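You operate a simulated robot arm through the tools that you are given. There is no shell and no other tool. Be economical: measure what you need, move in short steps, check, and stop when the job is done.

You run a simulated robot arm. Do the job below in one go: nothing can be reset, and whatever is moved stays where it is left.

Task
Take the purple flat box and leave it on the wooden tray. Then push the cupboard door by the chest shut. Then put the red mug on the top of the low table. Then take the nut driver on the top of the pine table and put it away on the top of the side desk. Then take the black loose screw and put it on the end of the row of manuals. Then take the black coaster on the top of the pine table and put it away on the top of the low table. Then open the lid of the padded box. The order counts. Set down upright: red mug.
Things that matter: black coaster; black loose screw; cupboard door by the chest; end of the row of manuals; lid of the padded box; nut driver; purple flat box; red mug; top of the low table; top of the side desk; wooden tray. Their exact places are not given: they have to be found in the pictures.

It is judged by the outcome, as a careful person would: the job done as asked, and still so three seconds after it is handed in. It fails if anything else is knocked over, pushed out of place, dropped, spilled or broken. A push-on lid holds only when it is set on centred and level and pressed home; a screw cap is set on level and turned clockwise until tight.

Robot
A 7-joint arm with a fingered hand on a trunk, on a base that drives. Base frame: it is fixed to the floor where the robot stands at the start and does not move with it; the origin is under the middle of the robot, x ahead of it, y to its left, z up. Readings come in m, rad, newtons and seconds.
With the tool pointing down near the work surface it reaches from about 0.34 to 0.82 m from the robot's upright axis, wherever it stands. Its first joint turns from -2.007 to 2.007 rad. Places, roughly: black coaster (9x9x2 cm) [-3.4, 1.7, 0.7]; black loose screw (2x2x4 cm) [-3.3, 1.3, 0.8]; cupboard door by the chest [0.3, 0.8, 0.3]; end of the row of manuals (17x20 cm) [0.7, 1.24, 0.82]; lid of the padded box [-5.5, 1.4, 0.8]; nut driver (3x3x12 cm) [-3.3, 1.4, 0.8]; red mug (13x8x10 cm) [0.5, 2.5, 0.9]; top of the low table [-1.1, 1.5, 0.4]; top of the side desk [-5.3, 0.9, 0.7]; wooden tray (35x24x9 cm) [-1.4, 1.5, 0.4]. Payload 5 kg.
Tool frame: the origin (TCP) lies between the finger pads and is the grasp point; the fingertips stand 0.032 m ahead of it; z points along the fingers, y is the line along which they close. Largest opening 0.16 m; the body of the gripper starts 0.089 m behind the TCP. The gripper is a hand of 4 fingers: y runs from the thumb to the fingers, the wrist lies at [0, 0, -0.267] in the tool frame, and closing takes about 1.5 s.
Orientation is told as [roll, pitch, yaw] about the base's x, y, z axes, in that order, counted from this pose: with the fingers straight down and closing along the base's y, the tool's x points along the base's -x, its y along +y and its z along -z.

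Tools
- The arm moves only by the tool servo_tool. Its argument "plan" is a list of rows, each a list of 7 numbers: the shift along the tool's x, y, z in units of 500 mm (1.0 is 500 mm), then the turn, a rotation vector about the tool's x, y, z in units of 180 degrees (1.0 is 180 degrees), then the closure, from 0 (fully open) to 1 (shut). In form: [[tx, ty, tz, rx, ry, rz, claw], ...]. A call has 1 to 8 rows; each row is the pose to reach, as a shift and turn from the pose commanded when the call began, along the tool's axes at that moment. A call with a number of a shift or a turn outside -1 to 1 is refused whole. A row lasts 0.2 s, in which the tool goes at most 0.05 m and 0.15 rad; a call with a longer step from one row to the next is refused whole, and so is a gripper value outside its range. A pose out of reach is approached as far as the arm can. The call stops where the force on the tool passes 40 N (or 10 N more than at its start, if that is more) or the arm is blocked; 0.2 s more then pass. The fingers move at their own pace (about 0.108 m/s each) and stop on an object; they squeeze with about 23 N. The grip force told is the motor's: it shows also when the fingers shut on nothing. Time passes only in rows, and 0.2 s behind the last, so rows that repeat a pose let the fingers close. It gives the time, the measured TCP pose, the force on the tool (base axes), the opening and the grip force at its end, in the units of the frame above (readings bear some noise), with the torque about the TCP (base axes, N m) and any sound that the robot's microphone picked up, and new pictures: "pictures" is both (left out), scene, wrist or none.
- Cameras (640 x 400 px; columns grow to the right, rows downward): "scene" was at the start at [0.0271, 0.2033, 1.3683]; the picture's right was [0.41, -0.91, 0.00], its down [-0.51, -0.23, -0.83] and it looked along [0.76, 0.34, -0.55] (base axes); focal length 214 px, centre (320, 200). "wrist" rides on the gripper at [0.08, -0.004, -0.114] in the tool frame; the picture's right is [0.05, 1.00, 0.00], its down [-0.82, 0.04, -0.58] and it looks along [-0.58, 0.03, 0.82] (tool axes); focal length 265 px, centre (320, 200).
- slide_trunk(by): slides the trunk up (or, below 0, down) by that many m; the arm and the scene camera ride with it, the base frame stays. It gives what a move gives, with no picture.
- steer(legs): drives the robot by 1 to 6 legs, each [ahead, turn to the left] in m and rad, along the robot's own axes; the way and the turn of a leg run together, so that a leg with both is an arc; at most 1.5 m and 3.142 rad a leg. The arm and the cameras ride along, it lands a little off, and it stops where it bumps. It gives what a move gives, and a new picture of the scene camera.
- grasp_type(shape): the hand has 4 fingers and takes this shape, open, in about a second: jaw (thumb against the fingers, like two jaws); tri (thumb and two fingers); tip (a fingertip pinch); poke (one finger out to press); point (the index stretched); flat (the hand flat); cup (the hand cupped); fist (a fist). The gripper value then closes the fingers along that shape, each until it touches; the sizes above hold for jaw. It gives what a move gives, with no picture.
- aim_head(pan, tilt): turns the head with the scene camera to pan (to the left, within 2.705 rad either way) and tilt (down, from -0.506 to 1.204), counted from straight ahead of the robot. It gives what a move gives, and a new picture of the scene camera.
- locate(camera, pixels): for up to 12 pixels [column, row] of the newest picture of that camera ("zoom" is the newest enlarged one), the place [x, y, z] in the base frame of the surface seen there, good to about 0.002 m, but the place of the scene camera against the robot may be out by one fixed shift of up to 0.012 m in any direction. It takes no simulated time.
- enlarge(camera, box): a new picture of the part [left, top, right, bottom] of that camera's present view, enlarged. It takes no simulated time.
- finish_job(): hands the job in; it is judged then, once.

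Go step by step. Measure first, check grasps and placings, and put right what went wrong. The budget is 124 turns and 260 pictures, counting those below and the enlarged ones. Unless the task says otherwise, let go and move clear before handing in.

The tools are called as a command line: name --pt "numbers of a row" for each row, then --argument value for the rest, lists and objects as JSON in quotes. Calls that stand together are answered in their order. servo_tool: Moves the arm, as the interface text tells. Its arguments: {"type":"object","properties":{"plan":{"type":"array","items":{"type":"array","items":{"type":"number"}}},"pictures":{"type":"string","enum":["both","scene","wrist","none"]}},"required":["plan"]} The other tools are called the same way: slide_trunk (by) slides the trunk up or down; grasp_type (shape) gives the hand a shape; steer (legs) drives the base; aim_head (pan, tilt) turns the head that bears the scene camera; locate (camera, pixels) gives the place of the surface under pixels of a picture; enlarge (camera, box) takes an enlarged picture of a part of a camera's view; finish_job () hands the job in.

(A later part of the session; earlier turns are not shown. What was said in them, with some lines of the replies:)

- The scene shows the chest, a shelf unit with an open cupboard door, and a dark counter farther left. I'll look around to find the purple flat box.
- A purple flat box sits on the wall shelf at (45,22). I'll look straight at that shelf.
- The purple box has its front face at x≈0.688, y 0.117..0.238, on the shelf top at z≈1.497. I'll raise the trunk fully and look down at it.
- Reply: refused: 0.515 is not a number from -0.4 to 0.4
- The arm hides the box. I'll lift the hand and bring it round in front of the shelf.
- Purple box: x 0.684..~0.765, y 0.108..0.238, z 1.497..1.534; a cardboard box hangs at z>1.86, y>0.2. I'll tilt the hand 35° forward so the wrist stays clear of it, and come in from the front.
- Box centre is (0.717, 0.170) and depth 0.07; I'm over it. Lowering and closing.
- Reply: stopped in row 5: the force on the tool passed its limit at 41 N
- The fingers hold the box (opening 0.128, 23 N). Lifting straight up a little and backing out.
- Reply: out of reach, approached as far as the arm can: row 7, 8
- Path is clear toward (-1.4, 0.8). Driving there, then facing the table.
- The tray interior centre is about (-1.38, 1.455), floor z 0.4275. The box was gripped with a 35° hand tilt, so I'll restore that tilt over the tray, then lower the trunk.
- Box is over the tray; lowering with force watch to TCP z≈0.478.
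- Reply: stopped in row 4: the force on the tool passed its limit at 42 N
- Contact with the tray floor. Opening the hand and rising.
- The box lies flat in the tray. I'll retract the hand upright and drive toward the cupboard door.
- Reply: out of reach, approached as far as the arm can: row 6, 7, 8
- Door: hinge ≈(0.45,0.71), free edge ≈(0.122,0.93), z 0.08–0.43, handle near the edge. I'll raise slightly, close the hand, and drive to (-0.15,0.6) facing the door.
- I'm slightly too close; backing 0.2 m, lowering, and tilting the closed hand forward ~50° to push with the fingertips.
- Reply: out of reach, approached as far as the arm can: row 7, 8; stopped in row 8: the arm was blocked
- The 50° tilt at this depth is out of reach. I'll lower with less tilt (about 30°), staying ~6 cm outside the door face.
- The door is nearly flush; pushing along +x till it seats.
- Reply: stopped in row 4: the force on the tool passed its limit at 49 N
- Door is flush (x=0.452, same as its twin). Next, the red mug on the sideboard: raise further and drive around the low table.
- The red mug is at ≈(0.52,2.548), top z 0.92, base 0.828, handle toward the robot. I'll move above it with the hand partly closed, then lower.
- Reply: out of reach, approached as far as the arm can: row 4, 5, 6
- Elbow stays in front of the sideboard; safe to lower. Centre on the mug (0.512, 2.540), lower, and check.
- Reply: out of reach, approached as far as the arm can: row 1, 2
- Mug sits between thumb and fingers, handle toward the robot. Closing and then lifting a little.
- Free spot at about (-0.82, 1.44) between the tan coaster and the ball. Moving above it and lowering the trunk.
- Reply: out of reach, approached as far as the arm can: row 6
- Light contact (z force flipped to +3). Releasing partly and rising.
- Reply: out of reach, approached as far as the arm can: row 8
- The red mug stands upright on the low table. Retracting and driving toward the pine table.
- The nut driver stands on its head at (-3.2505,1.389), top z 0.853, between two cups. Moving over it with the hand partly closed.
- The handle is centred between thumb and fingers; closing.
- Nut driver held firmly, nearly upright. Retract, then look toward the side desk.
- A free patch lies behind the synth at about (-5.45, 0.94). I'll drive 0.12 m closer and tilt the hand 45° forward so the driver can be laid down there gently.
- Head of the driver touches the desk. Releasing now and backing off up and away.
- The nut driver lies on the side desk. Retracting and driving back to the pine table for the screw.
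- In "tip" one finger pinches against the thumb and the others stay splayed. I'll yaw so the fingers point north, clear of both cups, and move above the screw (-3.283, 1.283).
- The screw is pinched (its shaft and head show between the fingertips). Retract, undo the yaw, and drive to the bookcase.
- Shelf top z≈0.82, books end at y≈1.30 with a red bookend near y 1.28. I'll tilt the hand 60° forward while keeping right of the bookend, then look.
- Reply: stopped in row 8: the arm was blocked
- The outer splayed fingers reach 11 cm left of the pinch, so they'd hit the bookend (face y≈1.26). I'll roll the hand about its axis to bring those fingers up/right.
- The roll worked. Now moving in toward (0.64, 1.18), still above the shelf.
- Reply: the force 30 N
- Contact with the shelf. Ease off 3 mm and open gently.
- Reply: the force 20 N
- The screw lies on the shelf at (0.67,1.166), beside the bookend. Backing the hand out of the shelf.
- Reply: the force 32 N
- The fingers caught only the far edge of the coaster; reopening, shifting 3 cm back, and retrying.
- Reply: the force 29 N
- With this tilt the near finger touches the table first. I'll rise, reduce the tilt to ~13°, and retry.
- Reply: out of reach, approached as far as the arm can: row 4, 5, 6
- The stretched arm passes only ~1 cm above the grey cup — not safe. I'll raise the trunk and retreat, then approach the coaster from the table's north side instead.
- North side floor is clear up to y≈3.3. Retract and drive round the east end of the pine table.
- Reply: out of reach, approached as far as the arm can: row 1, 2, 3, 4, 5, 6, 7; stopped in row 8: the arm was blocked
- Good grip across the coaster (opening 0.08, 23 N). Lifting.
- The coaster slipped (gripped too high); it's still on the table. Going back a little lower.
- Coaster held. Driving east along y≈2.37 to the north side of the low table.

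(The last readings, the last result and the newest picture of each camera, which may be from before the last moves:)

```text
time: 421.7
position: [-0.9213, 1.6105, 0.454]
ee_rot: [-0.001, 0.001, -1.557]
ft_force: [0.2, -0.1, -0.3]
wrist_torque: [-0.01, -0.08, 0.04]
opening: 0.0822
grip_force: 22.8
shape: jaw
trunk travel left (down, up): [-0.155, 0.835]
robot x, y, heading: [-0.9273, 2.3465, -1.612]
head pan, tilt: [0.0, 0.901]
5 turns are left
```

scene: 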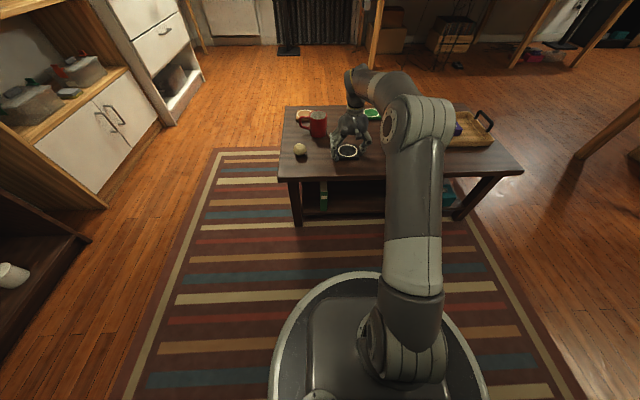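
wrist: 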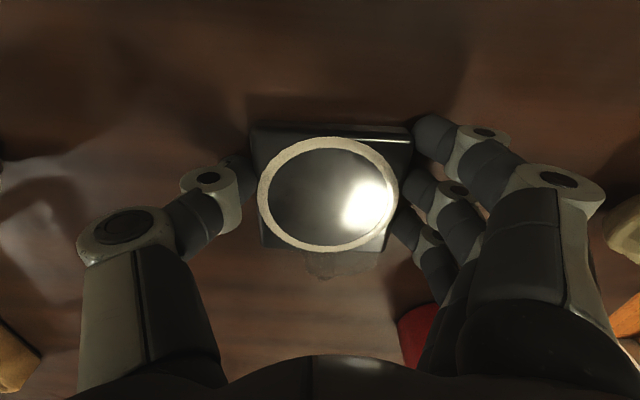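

Coaster is at the table surface. With few turns left I'll release, retreat, and drive to the padded box in one go.

servo_tool --pt "0 0 0.005 0 0 0 1" --pt "0 0 0.005 0 0 0 0.6" --pt "0 0 0.005 0 0 0 0.25" --pt "0 0 0.005 0 0 0 0.25" --pt "0 0 0.005 0 0 0 0.2" --pt "0 0 -0.06 0 0 0 0.2" --pt "0 0 -0.14 0 0 0 0.2" --pt "0 0 -0.22 0 0 0 0.2" --pictures "wrist"

slide_trunk --by 0.4

servo_tool --pt "0.08 0 0 0 0 0 0" --pt "0.16 0 0 0 0 0 0" --pt "0.24 0 0 0 0 0 0" --pt "0.32 0 0 0 0 0 0" --pt "0.4 0 0 0 0 0 0" --pt "0.48 0 0 0 0 0 0" --pt "0.56 0 0 0 0 0 0" --pictures "scene"

locate --camera "scene" --pixels '[[350, 160], [345, 200], [340, 280], [318, 180]]'

steer --legs '[[0, -1.53], [1.2, 0], [1.2, 0], [1.19, 0], [0, 1.571]]'

steer --legs '[[0.95, 0], [0, -1.571]]'

aim_head --pan 0.0 --tilt 0.7

enlarge --camera "scene" --box '[200, 100, 440, 260]'

servo_tool --pt "0 0 0 0 0 0 0" --pictures "wrist"

locate --camera "scene" --pixels '[[250, 150], [280, 150], [310, 150], [340, 150], [250, 180], [280, 180], [310, 180], [340, 180], [250, 210], [280, 210], [310, 210], [340, 210]]'

locate --camera "wrist" --pixels '[[250, 100], [320, 100], [390, 100], [250, 150], [320, 150], [390, 150], [250, 200], [320, 200], [390, 200], [250, 250], [320, 250], [320, 50]]'

```text
time: 423.5
position: [-0.9223, 1.6098, 0.5631]
ee_rot: [0.001, 0.0, -1.558]
ft_force: [0.1, -0.3, -0.1]
wrist_torque: [0.02, -0.01, 0.01]
opening: 0.1276
grip_force: 0.2
shape: jaw
trunk travel left (down, up): [-0.155, 0.835]
robot x, y, heading: [-0.926, 2.342, -1.614]
head pan, tilt: [0.0, 0.901]
```

wrist: 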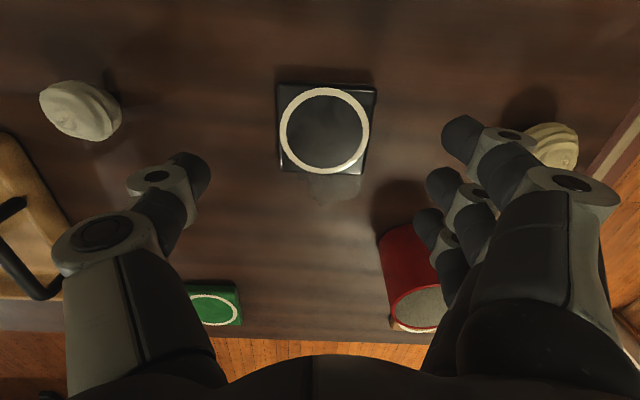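

```text
time: 427.4
position: [-0.923, 1.6095, 0.9638]
ee_rot: [0.0, 0.001, -1.556]
ft_force: [-0.8, -0.8, 0.0]
wrist_torque: [-0.02, 0.01, 0.01]
opening: 0.1274
grip_force: 0.1
shape: jaw
trunk travel left (down, up): [-0.555, 0.435]
robot x, y, heading: [-0.9243, 2.3433, -1.616]
head pan, tilt: [0.0, 0.901]
```

```text
time: 429.0
position: [-0.9244, 1.8919, 0.9656]
ee_rot: [0.0, 0.001, -1.557]
ft_force: [0.1, -0.3, 0.5]
wrist_torque: [0.04, 0.03, 0.02]
opening: 0.1601
grip_force: 0.0
shape: jaw
trunk travel left (down, up): [-0.555, 0.435]
robot x, y, heading: [-0.9217, 2.3462, -1.611]
head pan, tilt: [0.0, 0.901]
```

scene: 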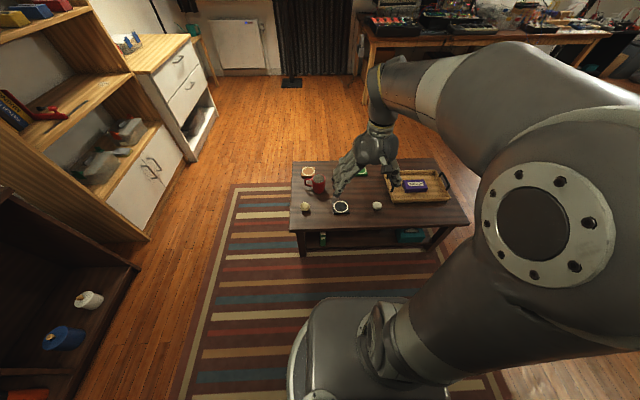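

```text
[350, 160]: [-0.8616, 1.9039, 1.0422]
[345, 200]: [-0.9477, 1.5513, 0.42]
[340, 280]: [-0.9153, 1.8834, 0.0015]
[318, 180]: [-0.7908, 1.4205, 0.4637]
```

```text
time: 454.0
position: [-4.5051, 1.8701, 0.9641]
ee_rot: [0.0, -0.001, -1.508]
ft_force: [1.2, -0.5, -0.3]
wrist_torque: [-0.02, -0.01, 0.03]
opening: 0.16
grip_force: 0.1
shape: jaw
trunk travel left (down, up): [-0.555, 0.435]
robot x, y, heading: [-4.5266, 2.3245, -1.57]
head pan, tilt: [0.0, 0.901]
```

scene: 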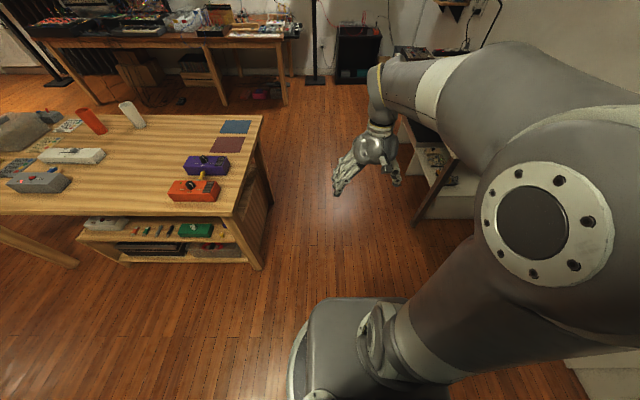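

```text
time: 462.7
position: [-4.9741, 1.3601, 0.9641]
ee_rot: [-0.001, -0.001, -3.075]
ft_force: [0.5, 0.1, -0.2]
wrist_torque: [0.0, 0.0, 0.01]
opening: 0.1597
grip_force: 0.1
shape: jaw
trunk travel left (down, up): [-0.555, 0.435]
robot x, y, heading: [-4.5194, 1.3853, -3.128]
head pan, tilt: [0.0, 0.901]
```

scene: 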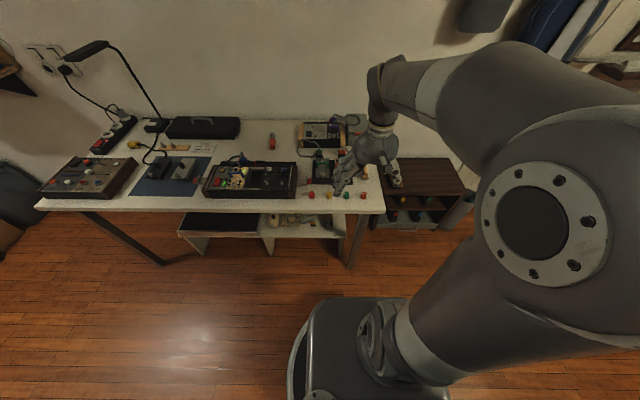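

```text
time: 463.5
position: [-4.973, 1.3608, 0.9644]
ee_rot: [0.0, 0.002, -3.077]
ft_force: [-0.1, 0.4, -0.2]
wrist_torque: [0.02, 0.01, 0.02]
opening: 0.1598
grip_force: 0.2
shape: jaw
trunk travel left (down, up): [-0.555, 0.435]
robot x, y, heading: [-4.5216, 1.3856, -3.135]
head pan, tilt: [0.0, 0.7]
```

scene: 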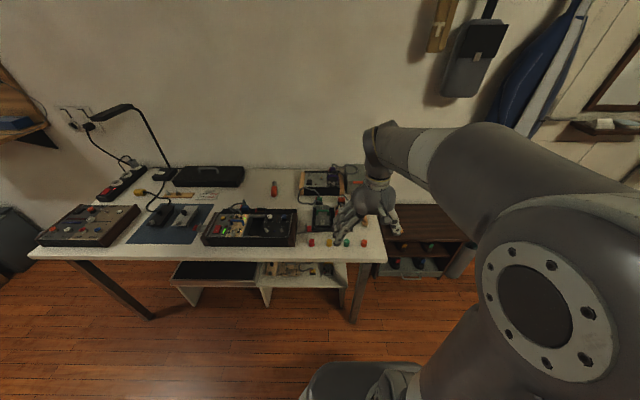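

```text
2.50 times, centred on (320, 180) of scene
```

zoom: 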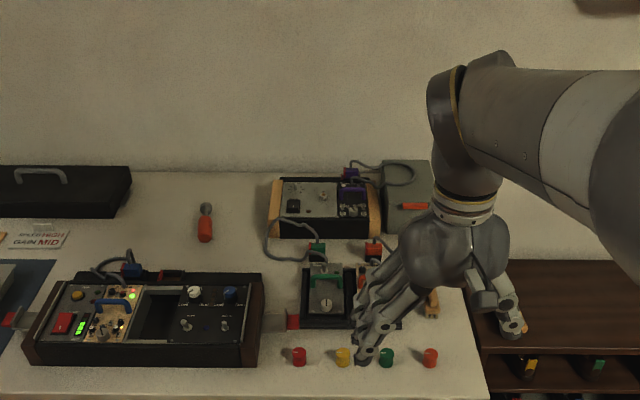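

```text
time: 463.9
position: [-4.9735, 1.3596, 0.9649]
ee_rot: [-0.001, 0.001, -3.076]
ft_force: [-0.5, -0.3, 0.2]
wrist_torque: [0.01, -0.02, 0.0]
opening: 0.1603
grip_force: 0.1
shape: jaw
trunk travel left (down, up): [-0.555, 0.435]
robot x, y, heading: [-4.517, 1.3822, -3.127]
head pan, tilt: [0.0, 0.7]
```

wrist: 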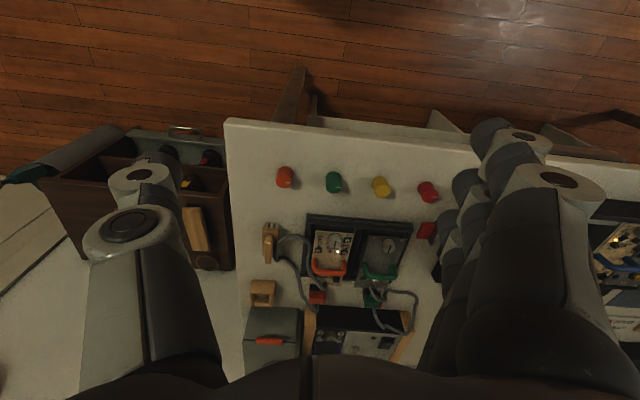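

```text
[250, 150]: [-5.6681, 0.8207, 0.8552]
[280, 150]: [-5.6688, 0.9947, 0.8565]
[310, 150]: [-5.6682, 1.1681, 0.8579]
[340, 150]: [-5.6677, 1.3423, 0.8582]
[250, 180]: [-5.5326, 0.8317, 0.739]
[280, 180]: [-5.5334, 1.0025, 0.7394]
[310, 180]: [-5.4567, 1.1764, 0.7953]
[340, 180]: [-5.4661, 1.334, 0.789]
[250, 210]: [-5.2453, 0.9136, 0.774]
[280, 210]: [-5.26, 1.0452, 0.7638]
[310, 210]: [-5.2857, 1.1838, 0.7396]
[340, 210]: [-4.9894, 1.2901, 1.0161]
```

```text
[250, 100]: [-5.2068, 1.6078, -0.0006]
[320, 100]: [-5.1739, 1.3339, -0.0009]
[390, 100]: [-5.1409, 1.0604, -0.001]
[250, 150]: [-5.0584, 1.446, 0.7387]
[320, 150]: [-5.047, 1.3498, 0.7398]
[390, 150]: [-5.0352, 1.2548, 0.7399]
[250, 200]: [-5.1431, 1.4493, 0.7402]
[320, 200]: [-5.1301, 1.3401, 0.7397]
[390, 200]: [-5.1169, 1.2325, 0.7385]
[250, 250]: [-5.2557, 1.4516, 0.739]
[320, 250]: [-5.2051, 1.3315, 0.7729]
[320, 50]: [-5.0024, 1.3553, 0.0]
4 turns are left
```

The black coaster rests on the low table. The grey padded box with a red tab shows at wrist (272,340); measuring it and moving in for a closer look.

locate --camera "wrist" --pixels '[[258, 342], [270, 342], [283, 341], [270, 338], [270, 346], [270, 320], [270, 331], [270, 358], [250, 365], [292, 360], [248, 312], [301, 312]]'

enlarge --camera "wrist" --box '[200, 220, 360, 400]'

steer --legs '[[0.11, 0]]'

servo_tool --pt "-0.05 -0.05 -0.03 0 0 0 0" --pt "-0.1 -0.1 -0.06 0 0 0 0" --pt "-0.16 -0.13 -0.08 0 0 0 0" --pt "-0.22 -0.14 -0.08 0 0 0 0" --pt "-0.22 -0.14 -0.08 0 0 0 0"

enlarge --camera "wrist" --box '[200, 100, 440, 340]'

locate --camera "wrist" --pixels '[[320, 160], [320, 180], [320, 200], [320, 220], [320, 240], [320, 260], [320, 280], [320, 300], [280, 220], [360, 220], [280, 260], [360, 260]]'

enlarge --camera "scene" --box '[280, 130, 440, 250]'

```text
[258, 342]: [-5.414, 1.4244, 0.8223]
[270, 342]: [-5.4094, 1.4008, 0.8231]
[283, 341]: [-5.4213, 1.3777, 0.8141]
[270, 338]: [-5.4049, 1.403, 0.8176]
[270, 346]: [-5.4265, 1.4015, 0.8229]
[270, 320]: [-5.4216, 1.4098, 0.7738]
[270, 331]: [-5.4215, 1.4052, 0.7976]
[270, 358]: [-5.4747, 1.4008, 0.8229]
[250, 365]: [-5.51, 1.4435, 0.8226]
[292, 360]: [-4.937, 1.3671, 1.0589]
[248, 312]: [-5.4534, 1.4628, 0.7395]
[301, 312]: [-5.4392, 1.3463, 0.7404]
```

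```text
2.22 times, centred on (280, 310) of wrist
```

zoom: 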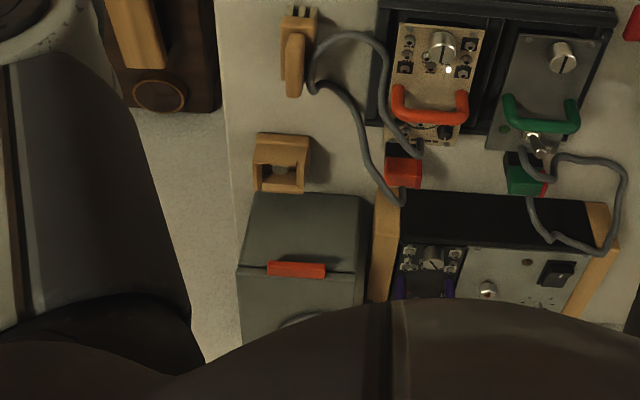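

```text
time: 465.1
position: [-5.0846, 1.3583, 0.9635]
ee_rot: [-0.001, -0.001, -3.075]
ft_force: [-0.8, 0.1, 0.4]
wrist_torque: [0.01, -0.03, -0.04]
opening: 0.1598
grip_force: 0.2
shape: jaw
trunk travel left (down, up): [-0.555, 0.435]
robot x, y, heading: [-4.628, 1.3809, -3.132]
head pan, tilt: [0.0, 0.7]
```

scene: 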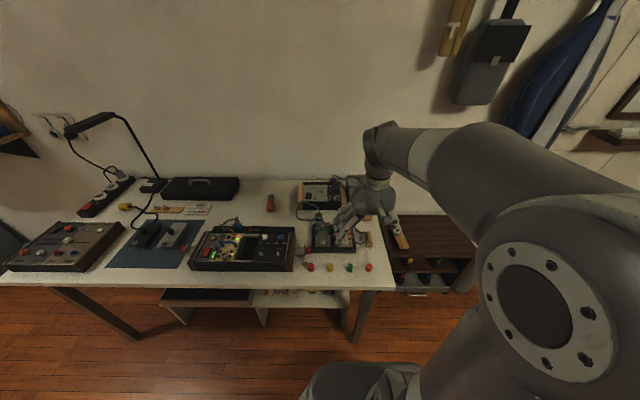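

```text
time: 466.3
position: [-5.1984, 1.4206, 1.005]
ee_rot: [0.001, 0.0, -3.073]
ft_force: [0.1, 0.2, -0.6]
wrist_torque: [0.01, -0.03, 0.01]
opening: 0.16
grip_force: 0.1
shape: jaw
trunk travel left (down, up): [-0.555, 0.435]
robot x, y, heading: [-4.6317, 1.3821, -3.13]
head pan, tilt: [0.0, 0.7]
```

scene: 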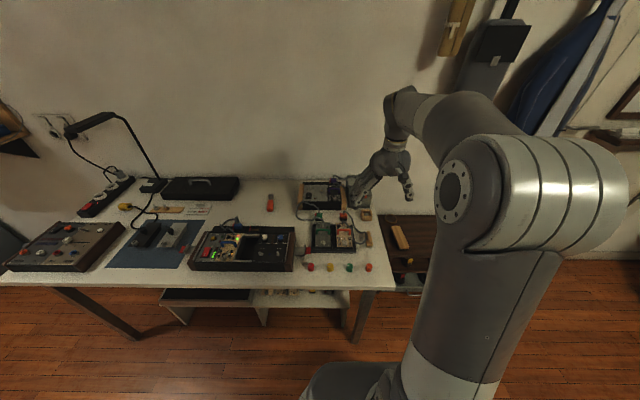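
wrist: 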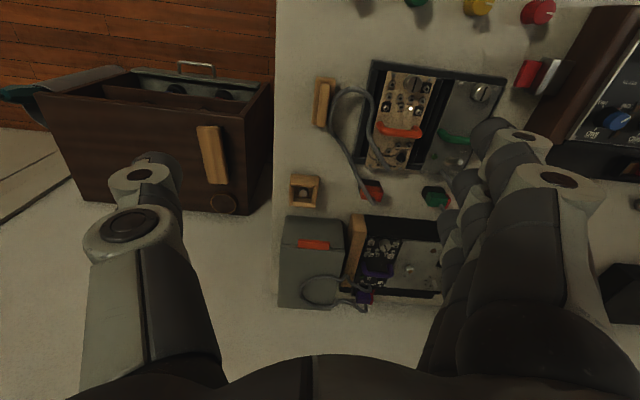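

```text
1.67 times, centred on (320, 220) of wrist
```

zoom: 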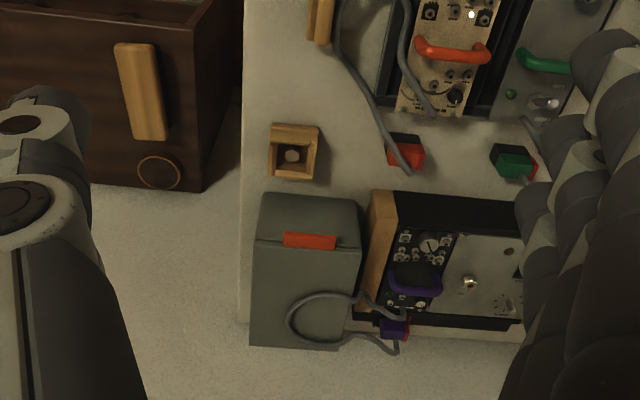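

```text
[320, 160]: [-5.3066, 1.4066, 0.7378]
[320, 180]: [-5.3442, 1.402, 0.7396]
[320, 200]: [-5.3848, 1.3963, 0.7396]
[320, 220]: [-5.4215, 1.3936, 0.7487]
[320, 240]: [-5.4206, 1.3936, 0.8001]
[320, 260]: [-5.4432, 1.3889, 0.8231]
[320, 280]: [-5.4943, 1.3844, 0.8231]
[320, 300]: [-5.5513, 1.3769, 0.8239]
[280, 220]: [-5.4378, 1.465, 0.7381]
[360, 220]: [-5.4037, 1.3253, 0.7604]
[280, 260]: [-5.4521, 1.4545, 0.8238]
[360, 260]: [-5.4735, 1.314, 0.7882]
```

```text
3.33 times, centred on (360, 190) of scene
3 turns are left
```

zoom: 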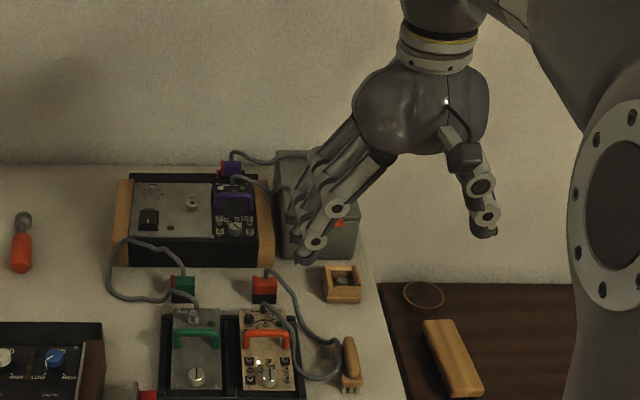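

The padded box's lid has a red tab at (-5.405, 1.40, 0.816), hinge at the rear (x≈-5.58). I'll tilt and roll the hand so the thumb goes under the tab with fingers above the lid, then lift along the arc.

servo_tool --pt "-0.029 0.004 0.016 0 -0.0419 0 0.6" --pt "-0.059 0.008 0.031 0 -0.0838 0 0.6" --pt "-0.088 0.012 0.047 0 -0.1257 0 0.6" --pt "-0.117 0.016 0.063 0 -0.1676 0 0.6" --pt "-0.147 0.019 0.079 0 -0.2095 0 0.6" --pt "-0.176 0.023 0.094 0 -0.2514 0 0.6" --pt "-0.2056 0.0272 0.11 0 -0.293 0 0.6" --pt "-0.2056 0.0272 0.11 0 -0.293 0 0.6" --pictures "none"

servo_tool --pt "0 0 0 0 0 0.046 0.6" --pt "0 0 0 0 0 0.092 0.6" --pt "0 0 0 0 0 0.138 0.6" --pt "0 0 0 0 0 0.184 0.6" --pt "0 0 0 0 0 0.23 0.6" --pt "0 0 0 0 0 0.276 0.6" --pt "0 0 0 0 0 0.322 0.6" --pt "0 0 0 0 0 0.368 0.6" --pictures "none"

servo_tool --pt "0 0 0 0 0 0.046 0.6" --pt "0 0 0 0 0 0.092 0.6" --pt "0 0 0 0 0 0.132 0.6" --pt "0 0 0 0 0 0.132 0.6" --pictures "wrist"

servo_tool --pt "0.007 0.03 0.072 0 0 0 0.6" --pt "0.0138 0.0598 0.1444 0 0 0 0.6" --pt "0.0138 0.008 0.184 0 0 0 0.6" --pt "0.0138 -0.044 0.2235 0 0 0 0.6" --pt "0.0138 -0.0962 0.2631 0 0 0 0.6" --pt "0.0138 -0.075 0.291 0 0 0 0.6" --pt "0.0138 -0.0538 0.3188 0 0 0 0.6" --pt "0.0138 -0.0538 0.3188 0 0 0 0.6" --pictures "wrist"

servo_tool --pt "0 0.0516 -0.0326 0 0 0 0.6" --pt "0 0.1082 -0.0558 0 0 0 0.6" --pt "0 0.1676 -0.0688 0 0 0 0.6" --pt "0 0.2286 -0.0712 0 0 0 0.6" --pt "0 0.2892 -0.063 0 0 0 0.6" --pt "0 0.3472 -0.0444 0 0 0 0.6" --pt "0 0.401 -0.016 0 0 0 0.6" --pt "0 0.401 -0.016 0 0 0 0.6" --pictures "both"

enlarge --camera "scene" --box '[280, 110, 460, 240]'

```text
time: 468.1
position: [-5.2958, 1.4066, 0.9368]
ee_rot: [-0.014, -0.865, -3.066]
ft_force: [0.1, 2.4, -0.7]
wrist_torque: [-0.17, 0.0, 0.19]
opening: 0.064
grip_force: 0.1
shape: jaw
out of reach, approached as far as the arm can: row 7, 8
trunk travel left (down, up): [-0.555, 0.435]
robot x, y, heading: [-4.6312, 1.3871, -3.132]
head pan, tilt: [0.0, 0.7]
```

```text
time: 469.9
position: [-5.299, 1.4002, 0.9476]
ee_rot: [0.876, -0.325, 1.897]
ft_force: [0.3, 0.3, 0.6]
wrist_torque: [0.02, 0.01, 0.01]
opening: 0.0639
grip_force: 0.1
shape: jaw
trunk travel left (down, up): [-0.555, 0.435]
robot x, y, heading: [-4.6257, 1.3841, -3.128]
head pan, tilt: [0.0, 0.7]
```

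```text
time: 470.9
position: [-5.2998, 1.4004, 0.949]
ee_rot: [0.92, 0.002, 1.638]
ft_force: [0.2, 0.2, 0.0]
wrist_torque: [0.0, -0.01, 0.0]
opening: 0.0639
grip_force: 0.0
shape: jaw
trunk travel left (down, up): [-0.555, 0.435]
robot x, y, heading: [-4.627, 1.3786, -3.13]
head pan, tilt: [0.0, 0.7]
```

wrist: 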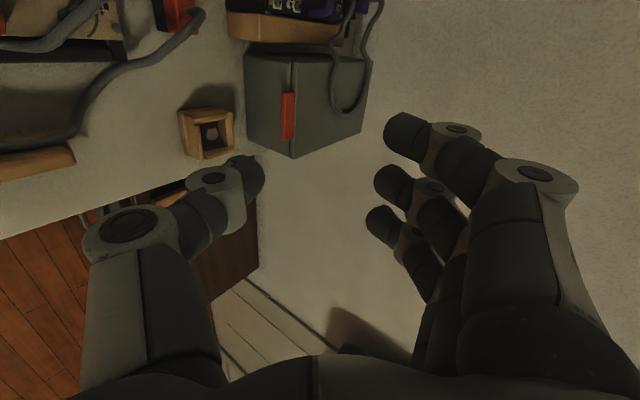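

```text
time: 472.7
position: [-5.4104, 1.3858, 0.831]
ee_rot: [0.919, 0.001, 1.639]
ft_force: [-0.3, 1.2, -0.1]
wrist_torque: [-0.01, 0.05, 0.02]
opening: 0.0639
grip_force: 0.1
shape: jaw
trunk travel left (down, up): [-0.555, 0.435]
robot x, y, heading: [-4.6301, 1.3772, -3.129]
head pan, tilt: [0.0, 0.7]
```

wrist: 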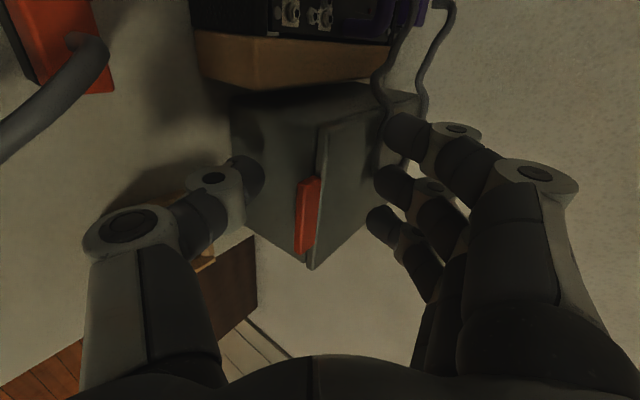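

```text
time: 474.5
position: [-5.5246, 1.3783, 0.9953]
ee_rot: [0.92, 0.0, 1.64]
ft_force: [-0.6, 0.2, 0.5]
wrist_torque: [0.01, 0.0, 0.0]
opening: 0.0642
grip_force: 0.0
shape: jaw
trunk travel left (down, up): [-0.555, 0.435]
robot x, y, heading: [-4.6272, 1.3803, -3.133]
head pan, tilt: [0.0, 0.7]
```

scene: 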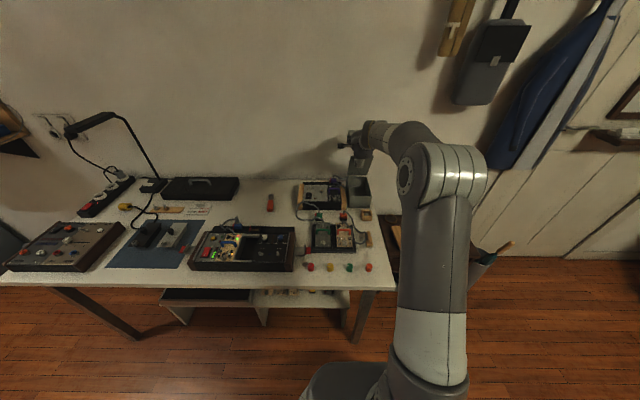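
wrist: 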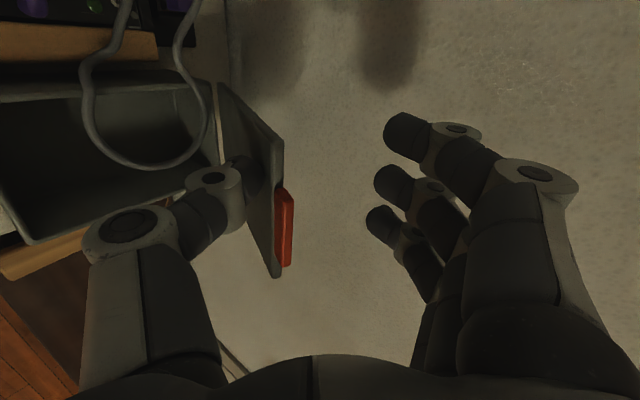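

```text
3.08 times, centred on (370, 175) of scene
2 turns are left
```

zoom: 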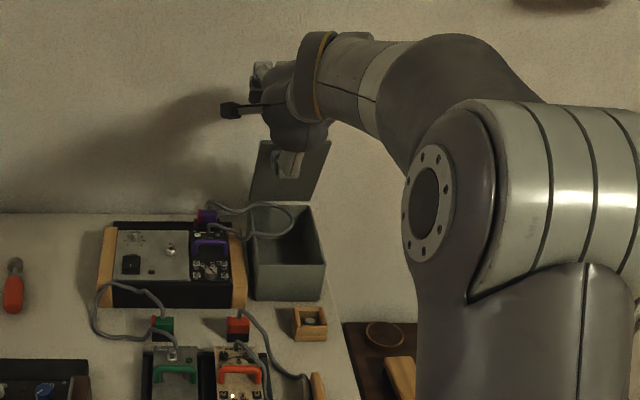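

The lid is up at about 66° with the thumb on its inner side. Pushing it past vertical, then lifting clear.

servo_tool --pt "0 0.0236 0.031 0 0 0 0.6" --pt "0 0.0472 0.062 0 0 0 0.6" --pt "0 0.0708 0.093 0 0 0 0.6" --pt "0 0.0945 0.1241 0 0 0 0.6" --pt "0 0.0945 0.1241 0 0 0 0.6" --pictures "both"

servo_tool --pt "0 0.048 -0.036 0 0 0 0.6" --pt "0 0.0955 -0.0727 0 0 0 0.6" --pt "0 0.047 -0.1364 0 0 0 0.6" --pt "0 -0.0015 -0.2 0 0 0 0.6" --pt "0 -0.05 -0.2637 0 0 0 0.6" --pt "0 -0.05 -0.2637 0 0 0 0.6" --pictures "both"

enlarge --camera "scene" --box '[280, 110, 460, 240]'

```text
time: 475.7
position: [-5.6031, 1.3746, 0.9942]
ee_rot: [0.92, 0.0, 1.64]
ft_force: [0.2, 0.6, -0.5]
wrist_torque: [0.02, 0.02, 0.0]
opening: 0.0642
grip_force: 0.0
shape: jaw
trunk travel left (down, up): [-0.555, 0.435]
robot x, y, heading: [-4.6308, 1.3826, -3.13]
head pan, tilt: [0.0, 0.7]
```

scene: 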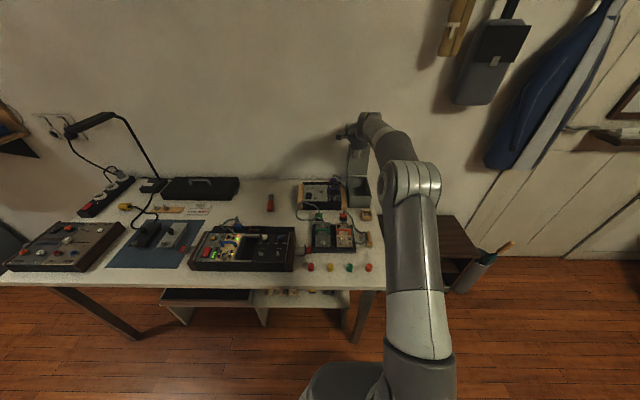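
wrist: 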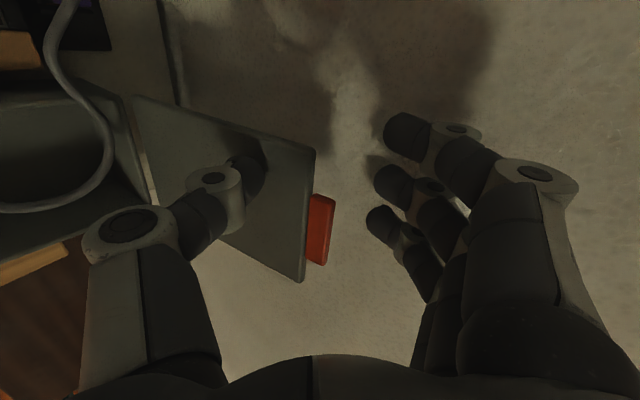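

```text
time: 477.1
position: [-5.482, 1.3816, 1.0554]
ee_rot: [0.92, 0.0, 1.639]
ft_force: [-0.1, -0.1, 0.4]
wrist_torque: [0.0, 0.01, 0.02]
opening: 0.0639
grip_force: 0.1
shape: jaw
trunk travel left (down, up): [-0.555, 0.435]
robot x, y, heading: [-4.6246, 1.3801, -3.129]
head pan, tilt: [0.0, 0.7]
```

scene: 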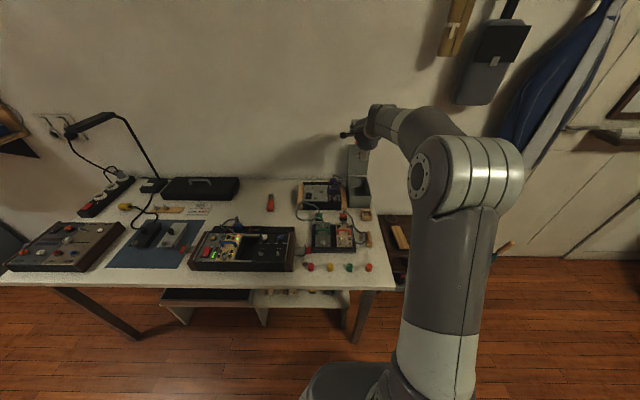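
wrist: 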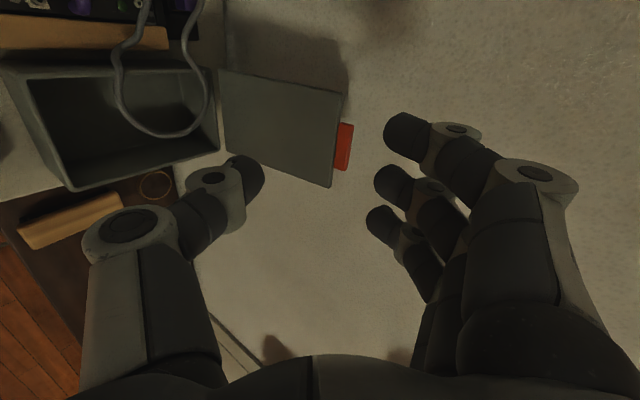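

```text
3.08 times, centred on (370, 175) of scene
1 turns are left
```

zoom: 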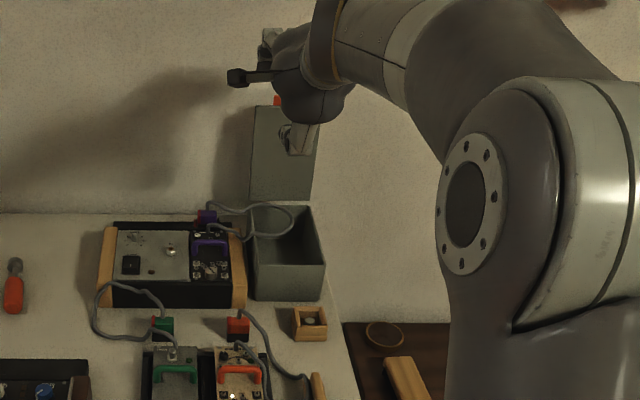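

The lid of the padded box stands open past vertical, and the hand is clear of it. The last pictures of the earlier placings show them done, so I am handing the job in.

finish_job

```text
The job is handed in.
```

I did all seven steps in the order you gave and handed the job in; I don't have the judging result.

- **Purple flat box:** it lies flat in the wooden tray.
- **Cupboard door by the chest:** it is shut, flush with the door beside it.
- **Red mug:** it stands upright on the low table.
- **Nut driver:** it lies on its side on the side desk, in the clear space behind the synth.
- **Black loose screw:** it lies on the shelf just past the red bookend, about 9 cm from it. By my estimate that is only 2–3 cm inside the edge of the marked spot.
- **Black coaster:** it is on the low table between the two pale knobs. It slipped out of the fingers once on the pine table before I got a proper grip.
- **Lid of the padded box:** it is open past vertical and stayed there after I let go.

I saw nothing else knocked over or pushed out of place.
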